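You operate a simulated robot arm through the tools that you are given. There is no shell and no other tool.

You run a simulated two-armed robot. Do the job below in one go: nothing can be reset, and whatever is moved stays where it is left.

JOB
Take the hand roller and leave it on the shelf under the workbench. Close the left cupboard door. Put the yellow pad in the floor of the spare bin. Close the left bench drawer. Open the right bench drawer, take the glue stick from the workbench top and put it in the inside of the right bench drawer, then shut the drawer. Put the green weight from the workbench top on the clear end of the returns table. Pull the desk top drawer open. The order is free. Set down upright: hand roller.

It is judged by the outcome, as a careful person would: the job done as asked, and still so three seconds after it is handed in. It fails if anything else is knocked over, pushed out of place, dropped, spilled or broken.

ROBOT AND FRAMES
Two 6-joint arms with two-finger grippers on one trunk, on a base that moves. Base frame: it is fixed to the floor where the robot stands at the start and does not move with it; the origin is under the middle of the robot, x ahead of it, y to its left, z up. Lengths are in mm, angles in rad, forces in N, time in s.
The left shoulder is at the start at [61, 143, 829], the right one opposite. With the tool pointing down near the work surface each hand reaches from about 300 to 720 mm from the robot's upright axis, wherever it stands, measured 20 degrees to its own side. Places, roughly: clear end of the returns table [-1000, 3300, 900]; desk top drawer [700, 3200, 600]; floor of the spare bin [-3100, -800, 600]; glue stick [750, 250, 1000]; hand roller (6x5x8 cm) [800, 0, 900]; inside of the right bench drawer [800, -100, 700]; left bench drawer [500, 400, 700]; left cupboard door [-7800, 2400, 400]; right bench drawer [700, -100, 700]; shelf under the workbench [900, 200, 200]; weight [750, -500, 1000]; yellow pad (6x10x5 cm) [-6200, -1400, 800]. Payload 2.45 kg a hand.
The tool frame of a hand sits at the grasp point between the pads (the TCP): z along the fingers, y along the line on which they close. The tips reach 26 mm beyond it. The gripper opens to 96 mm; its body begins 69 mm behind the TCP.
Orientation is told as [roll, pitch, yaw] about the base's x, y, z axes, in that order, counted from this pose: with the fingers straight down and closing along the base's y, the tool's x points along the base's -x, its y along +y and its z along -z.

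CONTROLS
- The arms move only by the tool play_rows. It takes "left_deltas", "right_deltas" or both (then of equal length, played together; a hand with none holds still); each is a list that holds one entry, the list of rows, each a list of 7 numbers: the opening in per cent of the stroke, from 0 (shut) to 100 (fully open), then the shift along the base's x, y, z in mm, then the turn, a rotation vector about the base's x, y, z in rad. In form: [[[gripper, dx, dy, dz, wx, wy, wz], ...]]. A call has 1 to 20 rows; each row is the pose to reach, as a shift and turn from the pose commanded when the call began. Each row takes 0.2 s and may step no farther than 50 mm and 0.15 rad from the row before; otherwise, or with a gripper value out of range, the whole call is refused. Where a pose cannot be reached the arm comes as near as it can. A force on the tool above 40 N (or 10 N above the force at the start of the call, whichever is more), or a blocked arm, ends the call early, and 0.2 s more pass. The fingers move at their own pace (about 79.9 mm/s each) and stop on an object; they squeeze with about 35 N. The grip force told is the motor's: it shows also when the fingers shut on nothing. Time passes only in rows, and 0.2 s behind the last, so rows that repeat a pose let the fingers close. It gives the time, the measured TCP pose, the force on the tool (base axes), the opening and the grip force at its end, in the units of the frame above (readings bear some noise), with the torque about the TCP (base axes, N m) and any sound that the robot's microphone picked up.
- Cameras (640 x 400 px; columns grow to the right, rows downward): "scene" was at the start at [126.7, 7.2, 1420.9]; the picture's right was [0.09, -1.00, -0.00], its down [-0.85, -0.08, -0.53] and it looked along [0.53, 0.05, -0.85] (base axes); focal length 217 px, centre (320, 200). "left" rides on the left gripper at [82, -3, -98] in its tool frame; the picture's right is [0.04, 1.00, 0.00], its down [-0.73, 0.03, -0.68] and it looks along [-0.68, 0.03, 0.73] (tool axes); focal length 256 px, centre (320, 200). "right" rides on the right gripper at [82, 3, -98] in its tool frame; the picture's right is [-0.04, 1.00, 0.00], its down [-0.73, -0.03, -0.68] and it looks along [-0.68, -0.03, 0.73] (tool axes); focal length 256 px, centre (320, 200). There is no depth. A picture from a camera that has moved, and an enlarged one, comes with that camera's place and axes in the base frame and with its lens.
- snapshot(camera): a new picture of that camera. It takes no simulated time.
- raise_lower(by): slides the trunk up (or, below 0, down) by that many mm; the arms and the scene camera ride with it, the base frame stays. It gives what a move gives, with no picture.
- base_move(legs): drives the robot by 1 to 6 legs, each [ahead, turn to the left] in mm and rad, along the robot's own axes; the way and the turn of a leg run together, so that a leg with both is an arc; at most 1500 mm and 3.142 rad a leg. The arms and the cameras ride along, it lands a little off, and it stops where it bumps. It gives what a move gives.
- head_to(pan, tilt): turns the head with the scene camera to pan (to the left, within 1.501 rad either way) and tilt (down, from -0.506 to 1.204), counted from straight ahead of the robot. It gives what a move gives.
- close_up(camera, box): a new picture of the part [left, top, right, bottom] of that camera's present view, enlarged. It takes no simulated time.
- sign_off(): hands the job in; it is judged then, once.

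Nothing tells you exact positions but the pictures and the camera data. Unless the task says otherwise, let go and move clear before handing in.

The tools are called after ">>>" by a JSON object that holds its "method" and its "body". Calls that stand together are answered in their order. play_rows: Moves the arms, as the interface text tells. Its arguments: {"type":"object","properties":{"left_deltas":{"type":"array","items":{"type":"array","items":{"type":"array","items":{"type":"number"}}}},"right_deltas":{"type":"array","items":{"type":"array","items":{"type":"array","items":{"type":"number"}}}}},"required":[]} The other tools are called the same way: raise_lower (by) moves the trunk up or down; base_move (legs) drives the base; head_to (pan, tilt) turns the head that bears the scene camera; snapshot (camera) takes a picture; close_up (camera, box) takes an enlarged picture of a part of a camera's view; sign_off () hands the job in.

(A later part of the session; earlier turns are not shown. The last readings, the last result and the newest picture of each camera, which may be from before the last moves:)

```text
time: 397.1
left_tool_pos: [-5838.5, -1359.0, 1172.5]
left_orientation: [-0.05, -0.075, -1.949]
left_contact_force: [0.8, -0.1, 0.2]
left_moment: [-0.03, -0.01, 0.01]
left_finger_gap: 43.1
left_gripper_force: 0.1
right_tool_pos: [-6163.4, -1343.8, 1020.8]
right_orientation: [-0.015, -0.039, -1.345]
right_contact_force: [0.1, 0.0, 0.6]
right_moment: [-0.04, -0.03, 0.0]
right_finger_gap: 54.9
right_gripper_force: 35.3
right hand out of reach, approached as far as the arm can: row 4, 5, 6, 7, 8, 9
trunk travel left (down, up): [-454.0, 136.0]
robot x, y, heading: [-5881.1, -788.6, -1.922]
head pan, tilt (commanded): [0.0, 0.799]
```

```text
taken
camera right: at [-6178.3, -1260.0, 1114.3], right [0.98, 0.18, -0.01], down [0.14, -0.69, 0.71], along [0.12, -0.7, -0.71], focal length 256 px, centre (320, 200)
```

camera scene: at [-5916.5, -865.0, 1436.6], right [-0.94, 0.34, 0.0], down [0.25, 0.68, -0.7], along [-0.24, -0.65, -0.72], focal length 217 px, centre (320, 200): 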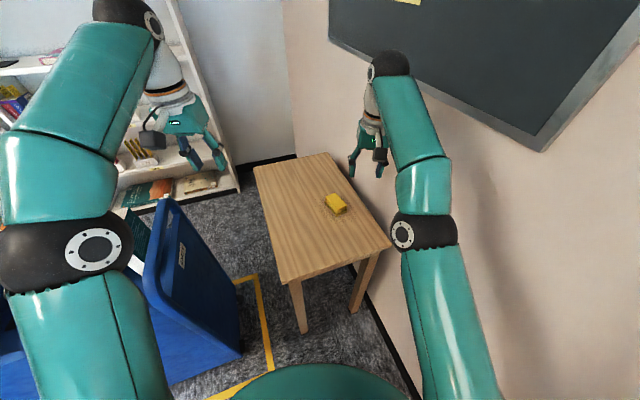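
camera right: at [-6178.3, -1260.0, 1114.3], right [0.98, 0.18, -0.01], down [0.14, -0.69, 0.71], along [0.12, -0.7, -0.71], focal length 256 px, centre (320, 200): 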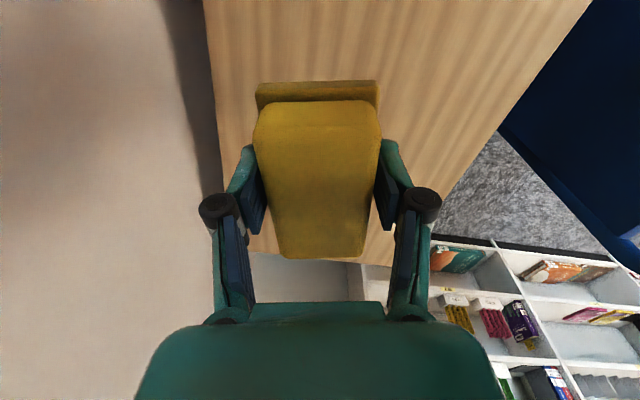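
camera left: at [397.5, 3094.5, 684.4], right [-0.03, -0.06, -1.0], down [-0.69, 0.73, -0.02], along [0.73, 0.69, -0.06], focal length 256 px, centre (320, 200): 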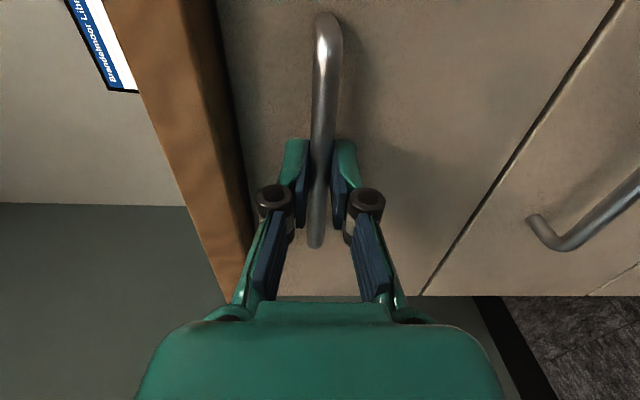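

The pad is held. I'll back out north, away from the table and the wall.

>>> {"method": "base_move", "body": {"legs": [[-700, 0]]}}

>>> {"method": "base_move", "body": {"legs": [[0, 0.38]]}}

>>> {"method": "base_move", "body": {"legs": [[0, 0.38]]}}

>>> {"method": "base_move", "body": {"legs": [[0, 0.38]]}}

>>> {"method": "base_move", "body": {"legs": [[0, 0.36]]}}

>>> {"method": "head_to", "body": {"pan": -0.2, "tilt": 0.5}}

>>> {"method": "snapshot", "body": {"camera": "scene"}}

```text
time: 401.0
left_tool_pos: [-5603.9, -709.9, 1169.1]
left_orientation: [-0.05, -0.074, -1.952]
left_contact_force: [0.6, 0.1, -0.8]
left_moment: [-0.01, -0.01, 0.01]
left_finger_gap: 43.2
left_gripper_force: 0.1
right_tool_pos: [-5929.3, -694.5, 1017.8]
right_orientation: [-0.012, -0.039, -1.351]
right_contact_force: [-0.1, 1.1, -0.7]
right_moment: [0.0, 0.0, 0.0]
right_finger_gap: 55.0
right_gripper_force: 35.6
trunk travel left (down, up): [-454.0, 136.0]
robot x, y, heading: [-5649.0, -138.0, -1.924]
head pan, tilt (commanded): [0.0, 0.799]
```

```text
time: 402.3
left_tool_pos: [-5477.2, -685.2, 1170.8]
left_orientation: [-0.048, -0.073, -1.723]
left_contact_force: [-1.2, 0.3, 0.3]
left_moment: [0.04, 0.01, 0.0]
left_finger_gap: 43.2
left_gripper_force: 0.0
right_tool_pos: [-5799.0, -743.6, 1019.7]
right_orientation: [-0.014, -0.041, -1.121]
right_contact_force: [0.1, 0.6, -0.6]
right_moment: [0.01, 0.0, 0.01]
right_finger_gap: 55.0
right_gripper_force: 35.3
trunk travel left (down, up): [-454.0, 136.0]
robot x, y, heading: [-5659.6, -135.8, -1.692]
head pan, tilt (commanded): [0.0, 0.799]
stopped in leg 1: the robot was blocked; the commanded pose is now the measured one
```

```text
time: 404.0
left_tool_pos: [-5284.3, -573.1, 1171.1]
left_orientation: [-0.049, -0.073, -1.338]
left_contact_force: [0.3, 0.2, 0.0]
left_moment: [0.0, 0.03, 0.0]
left_finger_gap: 43.3
left_gripper_force: 0.0
right_tool_pos: [-5572.3, -727.5, 1025.3]
right_orientation: [0.004, 0.012, -0.74]
right_contact_force: [0.4, 0.5, -0.7]
right_moment: [0.0, -0.01, 0.03]
right_finger_gap: 55.0
right_gripper_force: 34.5
trunk travel left (down, up): [-454.0, 136.0]
robot x, y, heading: [-5680.9, -138.6, -1.311]
head pan, tilt (commanded): [0.0, 0.799]
```

```text
time: 404.7
left_tool_pos: [-5273.0, -566.5, 1172.6]
left_orientation: [-0.049, -0.072, -1.324]
left_contact_force: [0.0, 0.1, 0.7]
left_moment: [0.02, 0.01, -0.02]
left_finger_gap: 43.2
left_gripper_force: 0.1
right_tool_pos: [-5561.3, -722.8, 1030.7]
right_orientation: [0.001, 0.007, -0.727]
right_contact_force: [-0.5, 0.6, -0.5]
right_moment: [-0.01, -0.02, 0.01]
right_finger_gap: 55.3
right_gripper_force: 34.9
trunk travel left (down, up): [-454.0, 136.0]
robot x, y, heading: [-5678.6, -136.5, -1.305]
head pan, tilt (commanded): [0.0, 0.799]
stopped in leg 1: the robot was blocked; the commanded pose is now the measured one
```

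```text
time: 406.0
left_tool_pos: [-5197.9, -475.6, 1171.6]
left_orientation: [-0.052, -0.072, -1.122]
left_contact_force: [-0.4, 1.0, 0.0]
left_moment: [0.02, -0.01, -0.02]
left_finger_gap: 43.3
left_gripper_force: 0.1
right_tool_pos: [-5453.9, -685.0, 1034.1]
right_orientation: [0.006, 0.007, -0.524]
right_contact_force: [0.0, 1.2, -1.1]
right_moment: [0.01, 0.03, 0.0]
right_finger_gap: 55.3
right_gripper_force: 35.2
trunk travel left (down, up): [-454.0, 136.0]
robot x, y, heading: [-5690.6, -138.2, -1.102]
head pan, tilt (commanded): [0.0, 0.799]
stopped in leg 1: the robot was blocked; the commanded pose is now the measured one
```

```text
time: 406.8
left_tool_pos: [-5199.0, -476.5, 1171.1]
left_orientation: [-0.048, -0.072, -1.122]
left_contact_force: [-0.4, 0.2, -0.6]
left_moment: [-0.01, 0.02, -0.01]
left_finger_gap: 43.3
left_gripper_force: 0.0
right_tool_pos: [-5454.1, -685.0, 1034.5]
right_orientation: [0.006, 0.007, -0.523]
right_contact_force: [0.3, 0.1, -1.5]
right_moment: [0.0, -0.01, -0.03]
right_finger_gap: 55.3
right_gripper_force: 35.1
trunk travel left (down, up): [-454.0, 136.0]
robot x, y, heading: [-5691.4, -142.0, -1.106]
head pan, tilt (commanded): [-0.201, 0.499]
```

```text
taken
camera scene: at [-5641.4, -284.0, 1462.8], right [-0.96, -0.27, 0.0], down [-0.13, 0.46, -0.88], along [0.23, -0.85, -0.48], focal length 217 px, centre (320, 200)
```

scene: 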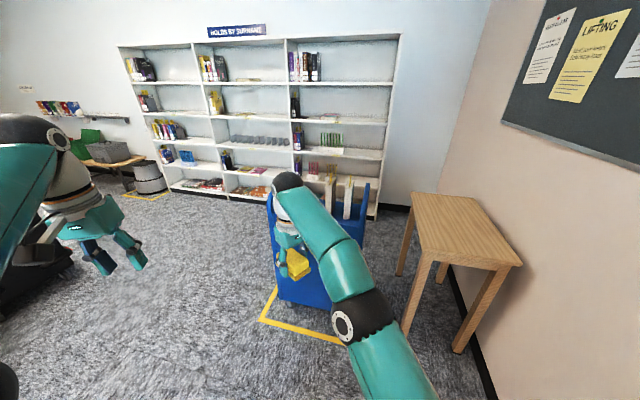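

The arms' lateral offset has crept and is limiting the turns. I'll re-centre both hands in front of the body, then continue.

>>> {"method": "play_rows", "body": {"left_deltas": [[[45, -20, -10, 0, 0.01, 0.01, 0], [45, -40, -20, 0, 0.02, 0.02, 0], [45, -60, -30, 0, 0.03, 0.03, 0], [45, -80, -40, 0, 0.04, 0.04, 0]]], "right_deltas": [[[0, -35, -18, 0, 0, 0, -0.1], [0, -70, -36, 0, 0, 0, -0.2], [0, -105, -54, 0, 0, 0, -0.3], [0, -141, -71, 5, 0, 0, -0.4]]]}}

>>> {"method": "base_move", "body": {"legs": [[0, 0.35]]}}

>>> {"method": "base_move", "body": {"legs": [[0, 0.35]]}}

>>> {"method": "head_to", "body": {"pan": 0.0, "tilt": 0.45}}

>>> {"method": "snapshot", "body": {"camera": "scene"}}

```text
time: 407.8
left_tool_pos: [-5280.3, -516.8, 1172.7]
left_orientation: [-0.068, -0.017, -1.122]
left_contact_force: [0.1, 0.1, 1.0]
left_moment: [0.01, -0.02, 0.01]
left_finger_gap: 43.0
left_gripper_force: 0.1
right_tool_pos: [-5594.7, -755.8, 1037.8]
right_orientation: [0.005, 0.008, -0.926]
right_contact_force: [-0.7, 0.2, -0.6]
right_moment: [0.02, -0.02, 0.02]
right_finger_gap: 55.2
right_gripper_force: 35.0
trunk travel left (down, up): [-454.0, 136.0]
robot x, y, heading: [-5690.5, -143.4, -1.106]
head pan, tilt (commanded): [-0.201, 0.499]
```

```text
time: 409.4
left_tool_pos: [-5174.9, -352.2, 1171.6]
left_orientation: [-0.069, -0.02, -0.772]
left_contact_force: [-0.1, -0.2, 0.0]
left_moment: [-0.01, 0.04, 0.02]
left_finger_gap: 43.3
left_gripper_force: 0.0
right_tool_pos: [-5390.2, -686.4, 1039.1]
right_orientation: [0.005, 0.009, -0.573]
right_contact_force: [-0.6, 0.4, 0.1]
right_moment: [-0.01, 0.0, 0.0]
right_finger_gap: 55.2
right_gripper_force: 35.1
trunk travel left (down, up): [-454.0, 136.0]
robot x, y, heading: [-5701.8, -158.4, -0.746]
head pan, tilt (commanded): [-0.201, 0.499]
```

```text
time: 411.0
left_tool_pos: [-5136.5, -160.3, 1170.6]
left_orientation: [-0.068, -0.023, -0.421]
left_contact_force: [0.0, -0.3, 0.3]
left_moment: [-0.01, -0.01, 0.02]
left_finger_gap: 43.2
left_gripper_force: 0.1
right_tool_pos: [-5223.6, -546.9, 1039.4]
right_orientation: [0.006, 0.007, -0.222]
right_contact_force: [-0.4, -0.7, -1.4]
right_moment: [0.0, 0.01, 0.02]
right_finger_gap: 54.9
right_gripper_force: 35.4
trunk travel left (down, up): [-454.0, 136.0]
robot x, y, heading: [-5707.5, -173.8, -0.399]
head pan, tilt (commanded): [-0.201, 0.499]
```

```text
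time: 411.7
left_tool_pos: [-5138.1, -161.0, 1170.4]
left_orientation: [-0.07, -0.022, -0.421]
left_contact_force: [0.2, -0.7, 0.5]
left_moment: [0.04, -0.04, 0.0]
left_finger_gap: 43.1
left_gripper_force: 0.1
right_tool_pos: [-5224.8, -549.1, 1039.2]
right_orientation: [0.006, 0.008, -0.222]
right_contact_force: [-0.3, 0.4, -0.6]
right_moment: [0.0, 0.02, -0.02]
right_finger_gap: 55.3
right_gripper_force: 35.0
trunk travel left (down, up): [-454.0, 136.0]
robot x, y, heading: [-5705.3, -174.8, -0.401]
head pan, tilt (commanded): [0.0, 0.45]
```

```text
taken
camera scene: at [-5568.7, -233.0, 1467.3], right [-0.39, -0.92, 0.0], down [-0.4, 0.17, -0.9], along [0.83, -0.35, -0.44], focal length 217 px, centre (320, 200)
```

scene: 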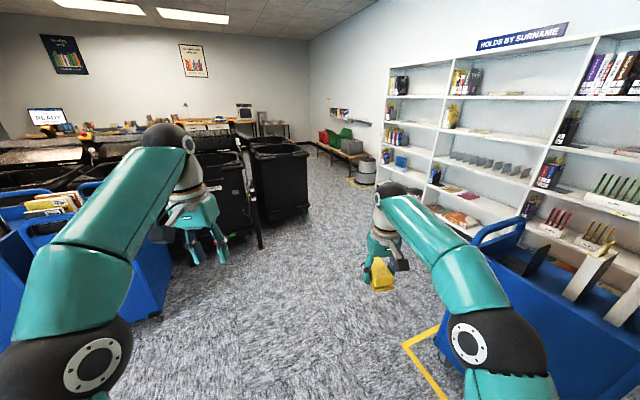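

The spare bin stands at about (-3100, -760) and can be reached from this west side. I'll drive straight toward it.

>>> {"method": "base_move", "body": {"legs": [[0, 0.08]]}}

>>> {"method": "base_move", "body": {"legs": [[1350, 0]]}}

>>> {"method": "snapshot", "body": {"camera": "scene"}}

>>> {"method": "snapshot", "body": {"camera": "right"}}

```text
time: 412.6
left_tool_pos: [-5141.6, -113.3, 1171.2]
left_orientation: [-0.069, -0.024, -0.341]
left_contact_force: [-0.1, -0.3, 0.0]
left_moment: [-0.02, -0.02, -0.04]
left_finger_gap: 43.2
left_gripper_force: 0.0
right_tool_pos: [-5196.0, -506.8, 1039.9]
right_orientation: [0.004, 0.006, -0.139]
right_contact_force: [0.5, -0.4, -0.4]
right_moment: [0.01, -0.03, -0.01]
right_finger_gap: 55.0
right_gripper_force: 35.2
trunk travel left (down, up): [-454.0, 136.0]
robot x, y, heading: [-5708.9, -177.1, -0.314]
head pan, tilt (commanded): [0.0, 0.45]
```

```text
time: 419.5
left_tool_pos: [-3848.9, -535.3, 1170.4]
left_orientation: [-0.069, -0.025, -0.336]
left_contact_force: [0.6, -1.1, -0.6]
left_moment: [-0.06, 0.0, -0.05]
left_finger_gap: 43.0
left_gripper_force: 0.0
right_tool_pos: [-3901.3, -927.8, 1040.9]
right_orientation: [0.004, 0.007, -0.139]
right_contact_force: [-0.4, 0.2, -0.3]
right_moment: [0.05, 0.01, 0.03]
right_finger_gap: 55.0
right_gripper_force: 35.2
trunk travel left (down, up): [-454.0, 136.0]
robot x, y, heading: [-4413.0, -599.4, -0.311]
head pan, tilt (commanded): [0.0, 0.45]
```

```text
taken
camera scene: at [-4272.0, -647.0, 1467.3], right [-0.31, -0.95, 0.0], down [-0.41, 0.14, -0.9], along [0.86, -0.28, -0.44], focal length 217 px, centre (320, 200)
```

scene: 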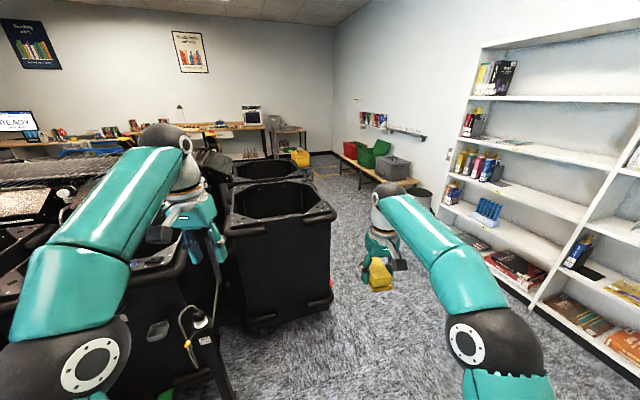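

```text
taken
camera right: at [-3981.3, -914.5, 1138.9], right [0.18, 0.98, 0.0], down [0.73, -0.13, 0.67], along [0.66, -0.12, -0.74], focal length 256 px, centre (320, 200)
```

right: 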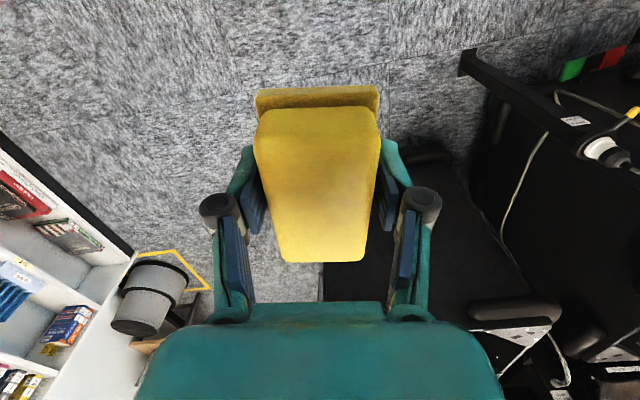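

The bin's rim spans x -3310…-2720, y -1050…-490 at z≈890, centred near (-3015, -770). I'll approach its southwest side and turn to face into it.

>>> {"method": "base_move", "body": {"legs": [[0, -0.06]]}}

>>> {"method": "base_move", "body": {"legs": [[760, 0]]}}

>>> {"method": "base_move", "body": {"legs": [[0, 0.35]]}}

>>> {"method": "base_move", "body": {"legs": [[0, 0.3]]}}

>>> {"method": "head_to", "body": {"pan": 0.0, "tilt": 0.75}}

>>> {"method": "snapshot", "body": {"camera": "scene"}}

>>> {"method": "snapshot", "body": {"camera": "right"}}

```text
time: 420.4
left_tool_pos: [-3846.1, -569.5, 1172.8]
left_orientation: [-0.068, -0.026, -0.397]
left_contact_force: [-0.1, -0.3, 0.2]
left_moment: [0.0, 0.01, -0.02]
left_finger_gap: 43.3
left_gripper_force: 0.1
right_tool_pos: [-3923.6, -958.6, 1040.9]
right_orientation: [0.004, 0.006, -0.199]
right_contact_force: [-0.6, 0.1, -1.2]
right_moment: [0.03, 0.02, 0.02]
right_finger_gap: 54.9
right_gripper_force: 34.7
trunk travel left (down, up): [-454.0, 136.0]
robot x, y, heading: [-4412.5, -596.5, -0.373]
head pan, tilt (commanded): [0.0, 0.45]
```

```text
time: 424.5
left_tool_pos: [-3142.6, -853.8, 1172.8]
left_orientation: [-0.069, -0.024, -0.404]
left_contact_force: [0.0, -0.6, 0.0]
left_moment: [-0.01, 0.01, 0.0]
left_finger_gap: 43.1
left_gripper_force: 0.0
right_tool_pos: [-3221.3, -1241.8, 1041.6]
right_orientation: [0.007, 0.006, -0.205]
right_contact_force: [0.9, 0.3, -0.9]
right_moment: [-0.02, 0.03, -0.03]
right_finger_gap: 55.0
right_gripper_force: 34.8
trunk travel left (down, up): [-454.0, 136.0]
robot x, y, heading: [-3705.7, -874.5, -0.387]
head pan, tilt (commanded): [0.0, 0.45]
```

```text
time: 426.1
left_tool_pos: [-3184.0, -661.7, 1170.6]
left_orientation: [-0.068, -0.028, -0.056]
left_contact_force: [0.1, -0.3, -0.5]
left_moment: [0.0, 0.05, 0.02]
left_finger_gap: 43.0
left_gripper_force: 0.1
right_tool_pos: [-3125.8, -1052.5, 1041.1]
right_orientation: [0.006, 0.007, 0.142]
right_contact_force: [0.4, -0.3, -1.3]
right_moment: [-0.01, 0.01, 0.01]
right_finger_gap: 55.1
right_gripper_force: 35.0
trunk travel left (down, up): [-454.0, 136.0]
robot x, y, heading: [-3707.6, -893.6, -0.032]
head pan, tilt (commanded): [0.0, 0.45]
```

```text
time: 427.6
left_tool_pos: [-3281.5, -515.6, 1170.7]
left_orientation: [-0.069, -0.029, 0.248]
left_contact_force: [0.5, -0.1, 0.1]
left_moment: [0.0, 0.01, 0.02]
left_finger_gap: 43.3
left_gripper_force: 0.0
right_tool_pos: [-3108.6, -872.1, 1040.6]
right_orientation: [0.007, 0.007, 0.445]
right_contact_force: [-0.5, 0.4, -0.5]
right_moment: [0.0, 0.0, -0.02]
right_finger_gap: 54.9
right_gripper_force: 34.9
trunk travel left (down, up): [-454.0, 136.0]
robot x, y, heading: [-3710.2, -904.2, 0.265]
head pan, tilt (commanded): [0.0, 0.45]
```

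```text
time: 428.4
left_tool_pos: [-3281.5, -516.7, 1171.1]
left_orientation: [-0.066, -0.029, 0.245]
left_contact_force: [0.7, -0.2, 1.3]
left_moment: [0.02, -0.02, 0.01]
left_finger_gap: 43.0
left_gripper_force: 0.1
right_tool_pos: [-3108.8, -873.5, 1041.9]
right_orientation: [0.006, 0.007, 0.444]
right_contact_force: [0.0, -0.4, -0.5]
right_moment: [-0.01, 0.01, -0.01]
right_finger_gap: 55.2
right_gripper_force: 35.0
trunk travel left (down, up): [-454.0, 136.0]
robot x, y, heading: [-3710.4, -908.4, 0.268]
head pan, tilt (commanded): [0.0, 0.75]
```

```text
taken
camera scene: at [-3573.0, -871.7, 1441.0], right [0.26, -0.97, 0.0], down [-0.66, -0.18, -0.73], along [0.71, 0.19, -0.68], focal length 217 px, centre (320, 200)
```

scene: 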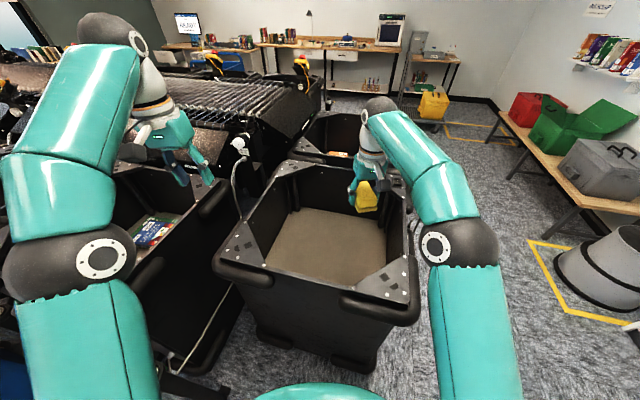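

```text
taken
camera right: at [-3182.4, -906.3, 1141.1], right [-0.39, 0.92, 0.01], down [0.68, 0.29, 0.67], along [0.62, 0.27, -0.74], focal length 256 px, centre (320, 200)
```

right: 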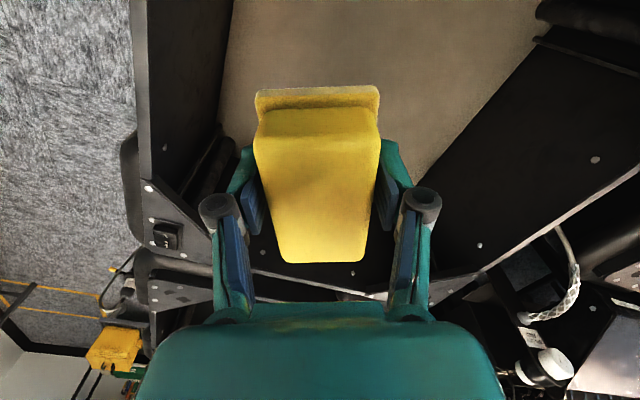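

I can see into the empty spare bin with its light-brown floor. I'll move the pad over the bin centre and start lowering.

>>> {"method": "play_rows", "body": {"right_deltas": [[[0, 20, 28, 0, 0, 0, 0], [0, 40, 56, 0, 0, 0, 0], [0, 58, 82, 0, 0, 0, 0], [0, 58, 82, -30, 0, 0, 0], [0, 58, 82, -70, 0, 0, 0], [0, 58, 82, -110, 0, 0, 0], [0, 58, 82, -150, 0, 0, 0]]]}}

>>> {"method": "snapshot", "body": {"camera": "right"}}

>>> {"method": "snapshot", "body": {"camera": "scene"}}

```text
time: 430.0
left_tool_pos: [-3281.7, -515.9, 1171.7]
left_orientation: [-0.069, -0.029, 0.247]
left_contact_force: [-0.3, -0.2, 0.9]
left_moment: [-0.01, -0.01, 0.01]
left_finger_gap: 42.9
left_gripper_force: 0.1
right_tool_pos: [-3067.8, -798.8, 906.2]
right_orientation: [0.005, 0.006, 0.446]
right_contact_force: [-0.2, -0.4, -0.9]
right_moment: [-0.02, -0.01, 0.01]
right_finger_gap: 55.2
right_gripper_force: 35.0
right hand out of reach, approached as far as the arm can: row 1, 2, 3, 4, 5, 6, 7
trunk travel left (down, up): [-454.0, 136.0]
robot x, y, heading: [-3708.3, -912.7, 0.266]
head pan, tilt (commanded): [0.0, 0.75]
```

```text
taken
camera right: at [-3142.1, -830.6, 1005.2], right [-0.39, 0.92, 0.0], down [0.68, 0.29, 0.67], along [0.62, 0.27, -0.74], focal length 256 px, centre (320, 200)
```

right: 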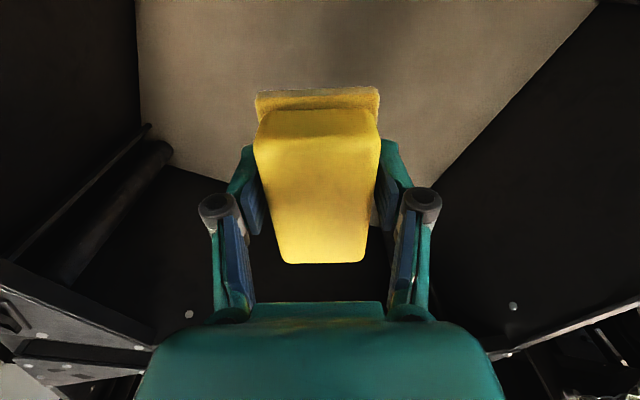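

```text
taken
camera scene: at [-3573.3, -871.2, 1441.0], right [0.26, -0.97, 0.0], down [-0.66, -0.18, -0.73], along [0.71, 0.19, -0.68], focal length 217 px, centre (320, 200)
```

scene: 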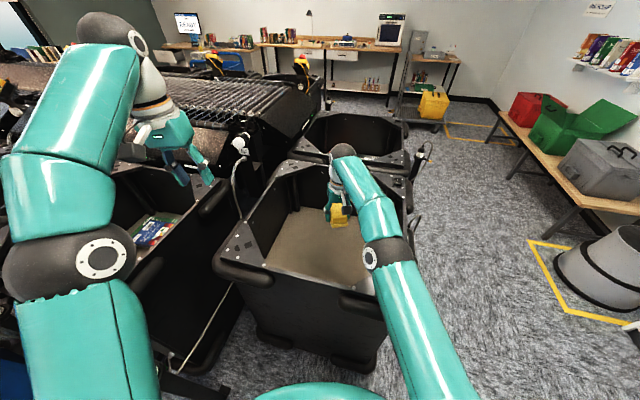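

I'll step down carefully while checking the force.

>>> {"method": "play_rows", "body": {"right_deltas": [[[0, 0, 0, -8, 0, 0, 0], [0, 0, 0, -16, 0, 0, 0], [0, 0, 0, -24, 0, 0, 0], [0, 0, 0, -32, 0, 0, 0], [0, 0, 0, -40, 0, 0, 0]]]}}

>>> {"method": "close_up", "body": {"camera": "scene", "box": [220, 120, 440, 300]}}

```text
time: 431.2
left_tool_pos: [-3281.0, -515.3, 1171.5]
left_orientation: [-0.069, -0.03, 0.248]
left_contact_force: [-0.2, -1.1, -0.2]
left_moment: [0.01, 0.0, -0.03]
left_finger_gap: 43.0
left_gripper_force: 0.0
right_tool_pos: [-3066.4, -798.7, 866.9]
right_orientation: [0.006, 0.007, 0.444]
right_contact_force: [-0.2, 0.6, -0.1]
right_moment: [0.01, 0.01, 0.03]
right_finger_gap: 55.4
right_gripper_force: 34.9
trunk travel left (down, up): [-454.0, 136.0]
robot x, y, heading: [-3708.3, -910.1, 0.271]
head pan, tilt (commanded): [0.0, 0.75]
```

```text
2.22 times, centred on (330, 210) of scene
camera zoom: at [-3572.9, -871.1, 1440.9], right [0.26, -0.97, 0.0], down [-0.66, -0.18, -0.73], along [0.71, 0.19, -0.68], focal length 481 px, centre (298, 178)
```

zoom: 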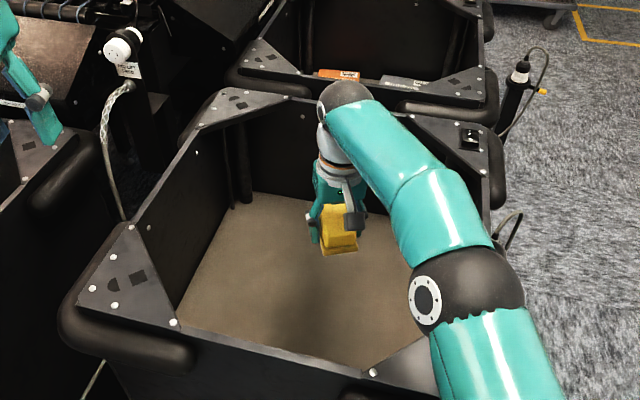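

The pad is still well above the floor, and my forearm clears the rim comfortably. I'll continue down.

>>> {"method": "play_rows", "body": {"right_deltas": [[[0, 0, 0, -12, 0, 0, 0], [0, 0, 0, -24, 0, 0, 0], [0, 0, 0, -36, 0, 0, 0], [0, 0, 0, -48, 0, 0, 0], [0, 0, 0, -60, 0, 0, 0], [0, 0, 0, -70, 0, 0, 0], [0, 0, 0, -80, 0, 0, 0]]]}}

>>> {"method": "snapshot", "body": {"camera": "right"}}

>>> {"method": "close_up", "body": {"camera": "scene", "box": [220, 120, 440, 300]}}

```text
time: 432.8
left_tool_pos: [-3281.7, -516.0, 1171.6]
left_orientation: [-0.07, -0.03, 0.246]
left_contact_force: [0.7, -1.0, 0.0]
left_moment: [-0.02, 0.01, 0.01]
left_finger_gap: 43.3
left_gripper_force: 0.0
right_tool_pos: [-3067.9, -796.4, 787.9]
right_orientation: [0.005, 0.007, 0.443]
right_contact_force: [0.8, 0.1, -1.1]
right_moment: [0.04, -0.02, -0.02]
right_finger_gap: 55.3
right_gripper_force: 35.2
trunk travel left (down, up): [-454.0, 136.0]
robot x, y, heading: [-3709.5, -909.1, 0.263]
head pan, tilt (commanded): [0.0, 0.75]
```

```text
taken
camera right: at [-3141.8, -830.5, 886.1], right [-0.39, 0.92, 0.0], down [0.68, 0.29, 0.67], along [0.62, 0.27, -0.74], focal length 256 px, centre (320, 200)
```

right: 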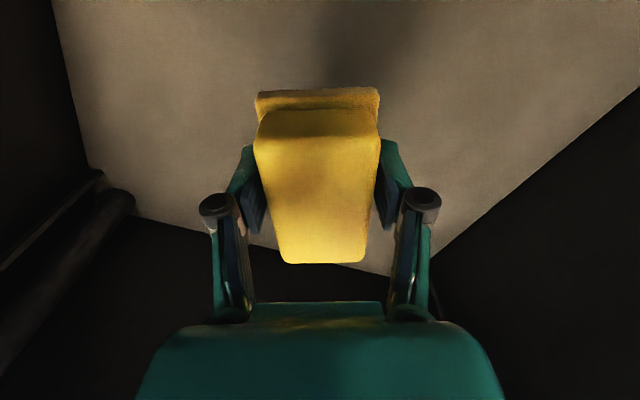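

```text
2.22 times, centred on (330, 210) of scene
camera zoom: at [-3572.9, -871.1, 1440.9], right [0.26, -0.97, 0.0], down [-0.66, -0.18, -0.73], along [0.71, 0.19, -0.68], focal length 481 px, centre (298, 178)
```

zoom: 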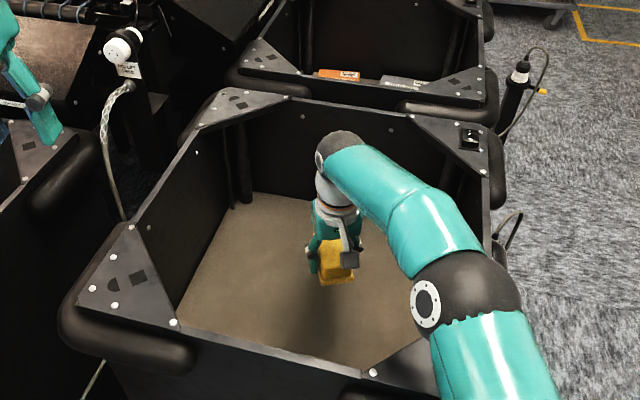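

No contact yet, and the floor seems to be around z≈650. I'll continue.

>>> {"method": "play_rows", "body": {"right_deltas": [[[0, 0, 0, -10, 0, 0, 0], [0, 0, 0, -20, 0, 0, 0], [0, 0, 0, -30, 0, 0, 0], [0, 0, 0, -40, 0, 0, 0], [0, 0, 0, -48, 0, 0, 0]]]}}

>>> {"method": "snapshot", "body": {"camera": "right"}}

```text
time: 434.0
left_tool_pos: [-3281.2, -516.4, 1172.0]
left_orientation: [-0.069, -0.03, 0.248]
left_contact_force: [-0.3, 0.4, -0.2]
left_moment: [0.0, -0.02, 0.0]
left_finger_gap: 43.1
left_gripper_force: 0.0
right_tool_pos: [-3067.9, -798.3, 739.4]
right_orientation: [0.004, 0.007, 0.444]
right_contact_force: [-0.1, 0.1, -0.5]
right_moment: [-0.03, 0.01, 0.02]
right_finger_gap: 55.1
right_gripper_force: 34.8
trunk travel left (down, up): [-454.0, 136.0]
robot x, y, heading: [-3705.9, -911.0, 0.268]
head pan, tilt (commanded): [0.0, 0.75]
```

```text
taken
camera right: at [-3142.0, -830.5, 838.1], right [-0.39, 0.92, 0.0], down [0.68, 0.29, 0.67], along [0.62, 0.27, -0.74], focal length 256 px, centre (320, 200)
```

right: 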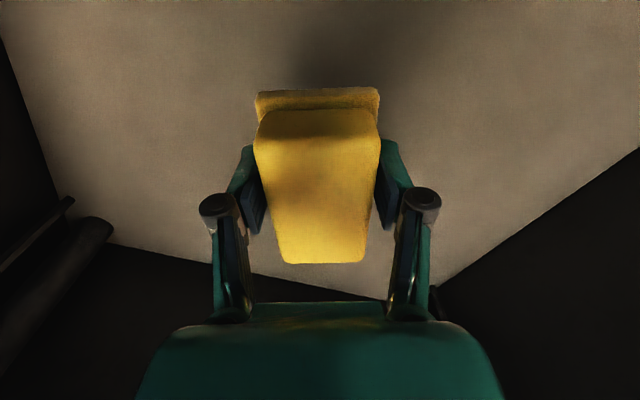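

The shadow is getting close. I'll take small steps now.

>>> {"method": "play_rows", "body": {"right_deltas": [[[0, 0, 0, -6, 0, 0, 0], [0, 0, 0, -12, 0, 0, 0], [0, 0, 0, -18, 0, 0, 0]]]}}

```text
time: 434.8
left_tool_pos: [-3281.2, -515.6, 1171.3]
left_orientation: [-0.068, -0.03, 0.247]
left_contact_force: [0.8, 0.8, -0.8]
left_moment: [-0.01, 0.0, 0.02]
left_finger_gap: 43.4
left_gripper_force: 0.1
right_tool_pos: [-3068.4, -797.4, 721.1]
right_orientation: [0.004, 0.007, 0.445]
right_contact_force: [0.0, -0.2, -0.3]
right_moment: [-0.02, 0.04, 0.0]
right_finger_gap: 55.2
right_gripper_force: 34.6
trunk travel left (down, up): [-454.0, 136.0]
robot x, y, heading: [-3710.4, -908.4, 0.264]
head pan, tilt (commanded): [0.0, 0.75]
```

>>> {"method": "play_rows", "body": {"right_deltas": [[[0, 0, 0, -6, 0, 0, 0], [0, 0, 0, -12, 0, 0, 0], [0, 0, 0, -18, 0, 0, 0]]]}}

>>> {"method": "snapshot", "body": {"camera": "right"}}

```text
time: 435.6
left_tool_pos: [-3282.4, -514.4, 1170.4]
left_orientation: [-0.068, -0.029, 0.248]
left_contact_force: [-0.6, -0.2, 0.4]
left_moment: [-0.02, 0.0, 0.04]
left_finger_gap: 43.1
left_gripper_force: 0.1
right_tool_pos: [-3068.1, -797.6, 704.5]
right_orientation: [0.005, 0.008, 0.445]
right_contact_force: [-0.7, 0.4, -0.2]
right_moment: [0.0, 0.0, -0.04]
right_finger_gap: 55.2
right_gripper_force: 34.9
trunk travel left (down, up): [-454.0, 136.0]
robot x, y, heading: [-3708.7, -914.1, 0.265]
head pan, tilt (commanded): [0.0, 0.75]
```

```text
taken
camera right: at [-3142.0, -830.3, 801.9], right [-0.39, 0.92, 0.0], down [0.68, 0.29, 0.67], along [0.62, 0.27, -0.74], focal length 256 px, centre (320, 200)
```

right: 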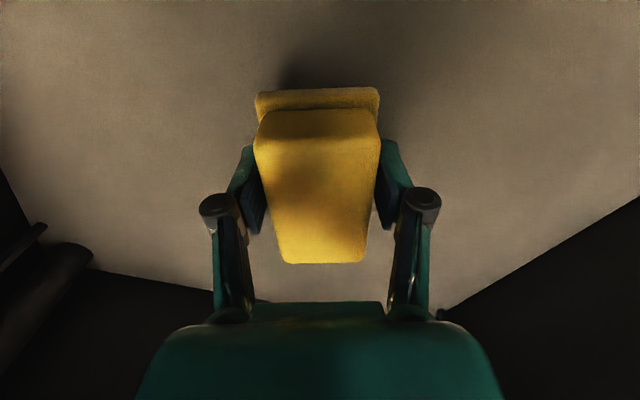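

Still no contact force, so I'll continue in small steps.

>>> {"method": "play_rows", "body": {"right_deltas": [[[0, 0, 0, -5, 0, 0, 0], [0, 0, 0, -10, 0, 0, 0], [0, 0, 0, -15, 0, 0, 0]]]}}

```text
time: 436.4
left_tool_pos: [-3281.8, -516.2, 1171.0]
left_orientation: [-0.069, -0.03, 0.247]
left_contact_force: [-0.8, -0.4, 0.6]
left_moment: [0.01, 0.01, 0.01]
left_finger_gap: 43.1
left_gripper_force: 0.0
right_tool_pos: [-3067.9, -797.2, 688.4]
right_orientation: [0.005, 0.009, 0.444]
right_contact_force: [0.9, 0.3, -1.3]
right_moment: [0.02, -0.01, 0.01]
right_finger_gap: 55.2
right_gripper_force: 34.7
trunk travel left (down, up): [-454.0, 136.0]
robot x, y, heading: [-3711.6, -912.2, 0.263]
head pan, tilt (commanded): [0.0, 0.75]
```

>>> {"method": "play_rows", "body": {"right_deltas": [[[0, 0, 0, -5, 0, 0, 0], [0, 0, 0, -10, 0, 0, 0], [0, 0, 0, -15, 0, 0, 0]]]}}

>>> {"method": "snapshot", "body": {"camera": "right"}}

```text
time: 437.2
left_tool_pos: [-3282.1, -516.1, 1171.4]
left_orientation: [-0.068, -0.03, 0.249]
left_contact_force: [0.7, 0.6, 0.0]
left_moment: [-0.04, -0.01, -0.01]
left_finger_gap: 43.1
left_gripper_force: 0.0
right_tool_pos: [-3067.8, -796.4, 674.4]
right_orientation: [0.006, 0.006, 0.445]
right_contact_force: [-0.5, -0.3, -0.7]
right_moment: [-0.02, 0.03, 0.01]
right_finger_gap: 55.2
right_gripper_force: 34.4
trunk travel left (down, up): [-454.0, 136.0]
robot x, y, heading: [-3708.1, -909.6, 0.266]
head pan, tilt (commanded): [0.0, 0.75]
```

```text
taken
camera right: at [-3141.9, -830.4, 771.6], right [-0.39, 0.92, 0.0], down [0.68, 0.29, 0.67], along [0.62, 0.27, -0.74], focal length 256 px, centre (320, 200)
```

right: 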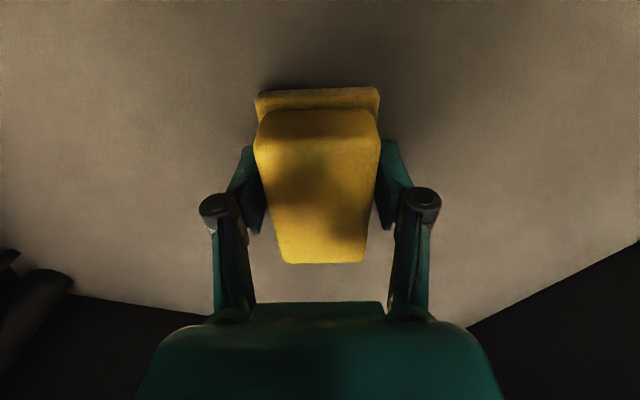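

The shadow is right under the pad, so I'm nearly there. I'll step down a few more millimetres.

>>> {"method": "play_rows", "body": {"right_deltas": [[[0, 0, 0, -4, 0, 0, 0], [0, 0, 0, -8, 0, 0, 0]]]}}

```text
time: 437.8
left_tool_pos: [-3282.7, -515.9, 1172.0]
left_orientation: [-0.068, -0.032, 0.25]
left_contact_force: [-0.1, 0.8, -0.7]
left_moment: [-0.01, -0.01, -0.04]
left_finger_gap: 43.0
left_gripper_force: 0.0
right_tool_pos: [-3068.4, -796.6, 666.8]
right_orientation: [0.005, 0.006, 0.446]
right_contact_force: [-0.6, -0.1, 3.4]
right_moment: [0.01, -0.22, 0.02]
right_finger_gap: 55.2
right_gripper_force: 34.7
trunk travel left (down, up): [-454.0, 136.0]
robot x, y, heading: [-3710.9, -908.8, 0.266]
head pan, tilt (commanded): [0.0, 0.75]
```

It touches now (3.4 N). I'll release gently and rise straight up.

>>> {"method": "play_rows", "body": {"right_deltas": [[[0, 0, 0, -1, 0, 0, 0], [65, 0, 0, -1, 0, 0, 0], [80, 0, 0, -1, 0, 0, 0], [85, 0, 0, -1, 0, 0, 0], [85, 0, 0, 10, 0, 0, 0], [85, 0, 0, 30, 0, 0, 0], [85, 0, 0, 60, 0, 0, 0], [85, 0, 0, 100, 0, 0, 0], [85, 0, 0, 145, 0, 0, 0], [85, 0, 0, 190, 0, 0, 0], [85, 0, 0, 235, 0, 0, 0], [85, 0, 0, 280, 0, 0, 0], [85, 0, 0, 320, 0, 0, 0], [85, 0, 0, 360, 0, 0, 0]]]}}

>>> {"method": "snapshot", "body": {"camera": "right"}}

>>> {"method": "close_up", "body": {"camera": "scene", "box": [220, 120, 440, 300]}}

```text
time: 440.8
left_tool_pos: [-3282.8, -516.7, 1171.3]
left_orientation: [-0.069, -0.031, 0.25]
left_contact_force: [0.0, 0.1, -0.3]
left_moment: [-0.01, 0.01, 0.0]
left_finger_gap: 43.1
left_gripper_force: 0.1
right_tool_pos: [-3098.2, -808.9, 1000.5]
right_orientation: [0.005, 0.006, 0.445]
right_contact_force: [-0.2, 0.0, -0.1]
right_moment: [-0.02, 0.03, 0.01]
right_finger_gap: 81.4
right_gripper_force: 0.1
right hand out of reach, approached as far as the arm can: row 12, 13, 14
trunk travel left (down, up): [-454.0, 136.0]
robot x, y, heading: [-3710.0, -906.8, 0.265]
head pan, tilt (commanded): [0.0, 0.75]
```

```text
taken
camera right: at [-3171.7, -842.1, 1099.0], right [-0.39, 0.92, 0.0], down [0.68, 0.29, 0.67], along [0.62, 0.27, -0.74], focal length 256 px, centre (320, 200)
```

right: 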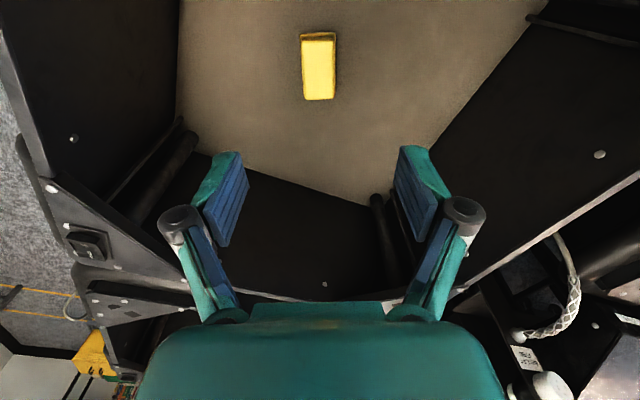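

```text
2.22 times, centred on (330, 210) of scene
camera zoom: at [-3573.5, -871.3, 1440.9], right [0.26, -0.97, 0.0], down [-0.66, -0.18, -0.73], along [0.71, 0.19, -0.68], focal length 481 px, centre (298, 178)
```

zoom: 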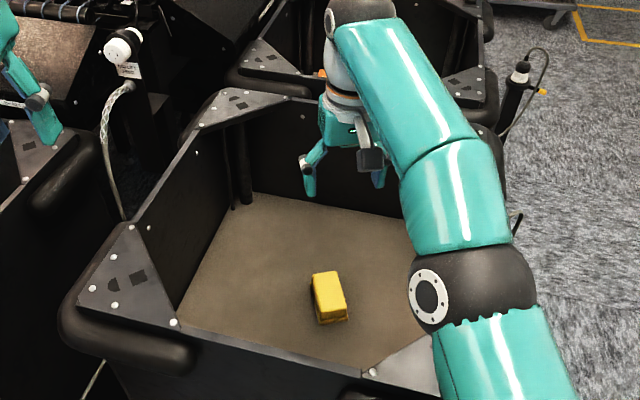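

The pad rests on the spare bin's floor. Now for the last task, the cupboard: I'll back away and re-centre the hands.

>>> {"method": "base_move", "body": {"legs": [[-600, 0]]}}

>>> {"method": "play_rows", "body": {"left_deltas": [[[45, 8, -26, 0, 0.02, 0, 0], [45, 15, -53, 0, 0.04, 0, 0], [45, 22, -80, 0, 0.05, 0, 0], [45, 28, -100, 0, 0.06, 0, 0]]], "right_deltas": [[[60, 8, -30, 10, 0, 0, -0.05], [60, 16, -60, 20, 0, 0, -0.1], [60, 24, -90, 30, 0, 0, -0.15], [60, 35, -130, 40, 0, 0, -0.18]]]}}

>>> {"method": "base_move", "body": {"legs": [[0, 0.38]]}}

>>> {"method": "base_move", "body": {"legs": [[0, 0.38]]}}

>>> {"method": "base_move", "body": {"legs": [[0, 0.38]]}}

>>> {"method": "base_move", "body": {"legs": [[0, 0.38]]}}

>>> {"method": "base_move", "body": {"legs": [[0, 0.38]]}}

>>> {"method": "head_to", "body": {"pan": 0.1, "tilt": 0.4}}

>>> {"method": "snapshot", "body": {"camera": "scene"}}

```text
time: 444.2
left_tool_pos: [-3861.5, -672.9, 1171.5]
left_orientation: [-0.068, -0.032, 0.248]
left_contact_force: [0.3, -0.5, 0.3]
left_moment: [0.0, -0.04, 0.0]
left_finger_gap: 42.9
left_gripper_force: 0.0
right_tool_pos: [-3676.4, -964.6, 1000.2]
right_orientation: [0.005, 0.007, 0.448]
right_contact_force: [-0.4, -0.1, -0.5]
right_moment: [0.01, -0.01, -0.01]
right_finger_gap: 81.6
right_gripper_force: 0.0
trunk travel left (down, up): [-454.0, 136.0]
robot x, y, heading: [-4284.8, -1067.4, 0.269]
head pan, tilt (commanded): [0.0, 0.75]
```

```text
time: 445.2
left_tool_pos: [-3832.0, -772.4, 1172.3]
left_orientation: [-0.009, -0.045, 0.248]
left_contact_force: [0.8, -0.3, 0.4]
left_moment: [0.05, 0.03, 0.01]
left_finger_gap: 43.3
left_gripper_force: 0.0
right_tool_pos: [-3639.5, -1095.1, 1037.9]
right_orientation: [0.007, 0.009, 0.268]
right_contact_force: [-0.1, -0.4, 0.9]
right_moment: [0.0, 0.01, 0.01]
right_finger_gap: 57.4
right_gripper_force: 0.0
trunk travel left (down, up): [-454.0, 136.0]
robot x, y, heading: [-4288.2, -1068.2, 0.262]
head pan, tilt (commanded): [0.0, 0.75]
```

```text
time: 446.9
left_tool_pos: [-3975.8, -622.4, 1172.5]
left_orientation: [-0.008, -0.044, 0.629]
left_contact_force: [-0.5, -0.1, -0.3]
left_moment: [0.0, 0.04, 0.0]
left_finger_gap: 43.1
left_gripper_force: 0.1
right_tool_pos: [-3677.8, -850.5, 1039.8]
right_orientation: [0.005, 0.006, 0.649]
right_contact_force: [0.5, 0.7, -0.2]
right_moment: [-0.03, -0.01, 0.02]
right_finger_gap: 57.6
right_gripper_force: 0.0
trunk travel left (down, up): [-454.0, 136.0]
robot x, y, heading: [-4274.6, -1080.2, 0.654]
head pan, tilt (commanded): [0.0, 0.75]
```

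```text
time: 448.6
left_tool_pos: [-4168.3, -544.6, 1171.6]
left_orientation: [-0.009, -0.047, 1.01]
left_contact_force: [-0.4, -0.1, -0.1]
left_moment: [-0.02, -0.01, 0.02]
left_finger_gap: 43.2
left_gripper_force: 0.1
right_tool_pos: [-3806.3, -644.8, 1039.2]
right_orientation: [0.007, 0.004, 1.031]
right_contact_force: [0.1, 0.0, 0.8]
right_moment: [0.01, 0.0, 0.02]
right_finger_gap: 57.8
right_gripper_force: 0.1
trunk travel left (down, up): [-454.0, 136.0]
robot x, y, heading: [-4260.8, -1090.0, 1.036]
head pan, tilt (commanded): [0.0, 0.75]
```

```text
time: 450.2
left_tool_pos: [-4377.5, -546.2, 1173.0]
left_orientation: [-0.008, -0.045, 1.391]
left_contact_force: [-0.1, -0.8, -0.4]
left_moment: [0.06, 0.03, 0.0]
left_finger_gap: 42.9
left_gripper_force: 0.1
right_tool_pos: [-4006.0, -505.0, 1036.2]
right_orientation: [0.008, 0.003, 1.411]
right_contact_force: [-0.1, 7.3, -5.1]
right_moment: [-0.59, -0.15, -0.02]
right_finger_gap: 57.8
right_gripper_force: 0.0
trunk travel left (down, up): [-454.0, 136.0]
robot x, y, heading: [-4236.5, -1091.8, 1.416]
head pan, tilt (commanded): [0.0, 0.75]
```

```text
time: 451.9
left_tool_pos: [-4569.3, -639.6, 1171.8]
left_orientation: [-0.009, -0.046, 1.773]
left_contact_force: [-0.4, 0.2, -0.7]
left_moment: [0.0, -0.04, 0.01]
left_finger_gap: 43.2
left_gripper_force: 0.1
right_tool_pos: [-4240.7, -466.5, 1033.9]
right_orientation: [0.007, 0.006, 1.792]
right_contact_force: [-0.7, -0.7, -2.1]
right_moment: [-0.07, -0.1, 0.02]
right_finger_gap: 57.4
right_gripper_force: 0.1
trunk travel left (down, up): [-454.0, 136.0]
robot x, y, heading: [-4220.1, -1088.7, 1.795]
head pan, tilt (commanded): [0.0, 0.75]
```

```text
time: 453.6
left_tool_pos: [-4711.5, -807.1, 1173.9]
left_orientation: [-0.011, -0.047, 2.161]
left_contact_force: [-0.7, 0.3, -0.4]
left_moment: [0.01, -0.01, -0.02]
left_finger_gap: 43.4
left_gripper_force: 0.0
right_tool_pos: [-4471.2, -523.4, 1033.3]
right_orientation: [0.009, 0.004, 2.177]
right_contact_force: [-0.8, -0.1, 0.8]
right_moment: [0.01, -0.01, -0.06]
right_finger_gap: 57.7
right_gripper_force: 0.0
trunk travel left (down, up): [-454.0, 136.0]
robot x, y, heading: [-4202.8, -1080.7, 2.178]
head pan, tilt (commanded): [0.0, 0.75]
```

```text
time: 454.4
left_tool_pos: [-4710.3, -807.0, 1173.4]
left_orientation: [-0.01, -0.047, 2.156]
left_contact_force: [0.6, -0.5, -0.7]
left_moment: [0.03, 0.03, 0.0]
left_finger_gap: 43.3
left_gripper_force: 0.0
right_tool_pos: [-4469.4, -524.5, 1033.4]
right_orientation: [0.01, 0.006, 2.177]
right_contact_force: [0.3, 0.8, 0.1]
right_moment: [-0.04, -0.01, -0.04]
right_finger_gap: 57.4
right_gripper_force: 0.1
trunk travel left (down, up): [-454.0, 136.0]
robot x, y, heading: [-4201.2, -1080.4, 2.176]
head pan, tilt (commanded): [0.099, 0.4]
```

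```text
taken
camera scene: at [-4300.6, -959.3, 1472.0], right [0.76, 0.65, 0.0], down [0.25, -0.3, -0.92], along [-0.6, 0.7, -0.39], focal length 217 px, centre (320, 200)
```

scene: 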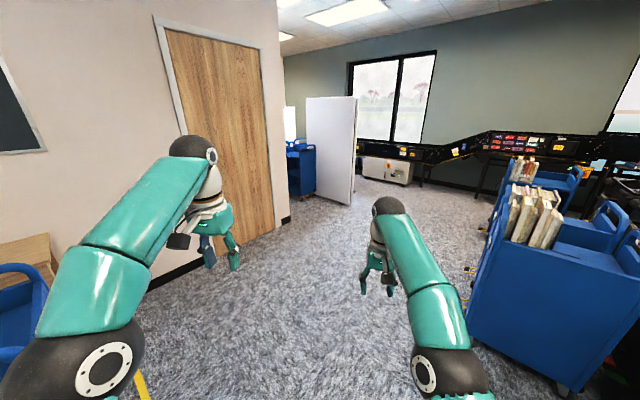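

The way northwest is open; the wall ends at about (-6362, 819). I'll drive that way.

>>> {"method": "base_move", "body": {"legs": [[1400, 0]]}}

>>> {"method": "base_move", "body": {"legs": [[1000, 0]]}}

>>> {"method": "base_move", "body": {"legs": [[0, 0.38]]}}

>>> {"method": "base_move", "body": {"legs": [[0, 0.35]]}}

>>> {"method": "head_to", "body": {"pan": 0.0, "tilt": 0.35}}

>>> {"method": "snapshot", "body": {"camera": "scene"}}

```text
time: 461.5
left_tool_pos: [-5521.9, 329.4, 1174.8]
left_orientation: [-0.008, -0.044, 2.171]
left_contact_force: [-0.4, 0.0, 0.1]
left_moment: [-0.01, 0.01, 0.01]
left_finger_gap: 43.3
left_gripper_force: 0.1
right_tool_pos: [-5285.5, 614.6, 1034.3]
right_orientation: [0.008, 0.006, 2.191]
right_contact_force: [-0.2, -0.2, 0.0]
right_moment: [-0.03, 0.02, 0.02]
right_finger_gap: 57.7
right_gripper_force: 0.1
trunk travel left (down, up): [-454.0, 136.0]
robot x, y, heading: [-5010.1, 63.9, 2.191]
head pan, tilt (commanded): [0.099, 0.4]
```

```text
time: 466.8
left_tool_pos: [-6103.8, 1142.3, 1174.4]
left_orientation: [-0.008, -0.045, 2.17]
left_contact_force: [-1.0, -0.2, 0.6]
left_moment: [-0.02, 0.0, -0.01]
left_finger_gap: 43.2
left_gripper_force: 0.1
right_tool_pos: [-5867.6, 1428.5, 1033.5]
right_orientation: [0.009, 0.005, 2.191]
right_contact_force: [1.0, -0.2, -1.0]
right_moment: [-0.01, 0.01, -0.01]
right_finger_gap: 57.6
right_gripper_force: 0.1
trunk travel left (down, up): [-454.0, 136.0]
robot x, y, heading: [-5595.8, 878.9, 2.188]
head pan, tilt (commanded): [0.099, 0.4]
```

```text
time: 468.1
left_tool_pos: [-6147.5, 1025.0, 1176.7]
left_orientation: [-0.01, -0.049, 2.394]
left_contact_force: [-0.9, 0.1, -0.2]
left_moment: [0.03, 0.04, -0.01]
left_finger_gap: 43.1
left_gripper_force: 0.1
right_tool_pos: [-5977.8, 1355.3, 1029.7]
right_orientation: [0.01, 0.004, 2.412]
right_contact_force: [1.2, 0.0, 0.6]
right_moment: [-0.01, 0.04, 0.01]
right_finger_gap: 57.8
right_gripper_force: 0.1
trunk travel left (down, up): [-454.0, 136.0]
robot x, y, heading: [-5587.8, 882.4, 2.413]
head pan, tilt (commanded): [0.099, 0.4]
stopped in leg 1: the robot was blocked; the commanded pose is now the measured one
```

```text
time: 469.9
left_tool_pos: [-6164.7, 827.1, 1175.8]
left_orientation: [-0.011, -0.047, 2.734]
left_contact_force: [0.0, -0.7, -0.2]
left_moment: [0.06, -0.01, -0.05]
left_finger_gap: 43.1
left_gripper_force: 0.0
right_tool_pos: [-6116.7, 1193.8, 1030.7]
right_orientation: [0.011, 0.001, 2.756]
right_contact_force: [-0.2, -0.1, 0.2]
right_moment: [0.02, -0.03, 0.01]
right_finger_gap: 57.6
right_gripper_force: 0.1
trunk travel left (down, up): [-454.0, 136.0]
robot x, y, heading: [-5582.5, 905.3, 2.758]
head pan, tilt (commanded): [0.099, 0.4]
stopped in leg 1: the robot was blocked; the commanded pose is now the measured one
```

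```text
time: 470.6
left_tool_pos: [-6164.8, 827.7, 1174.7]
left_orientation: [-0.01, -0.047, 2.736]
left_contact_force: [-0.6, 0.0, -0.9]
left_moment: [-0.03, -0.01, -0.02]
left_finger_gap: 43.5
left_gripper_force: 0.0
right_tool_pos: [-6117.0, 1194.7, 1030.9]
right_orientation: [0.01, 0.005, 2.756]
right_contact_force: [0.0, -0.5, 0.8]
right_moment: [-0.01, 0.01, 0.0]
right_finger_gap: 57.5
right_gripper_force: 0.0
trunk travel left (down, up): [-454.0, 136.0]
robot x, y, heading: [-5577.2, 900.3, 2.758]
head pan, tilt (commanded): [0.0, 0.351]
```

```text
taken
camera scene: at [-5727.1, 958.5, 1476.5], right [0.37, 0.93, 0.0], down [0.32, -0.13, -0.94], along [-0.87, 0.35, -0.34], focal length 217 px, centre (320, 200)
```

scene: 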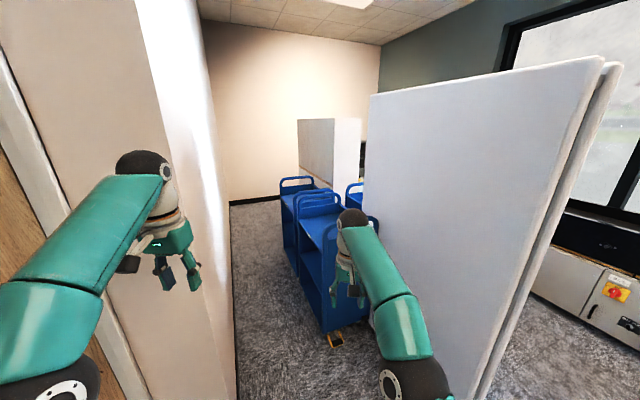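

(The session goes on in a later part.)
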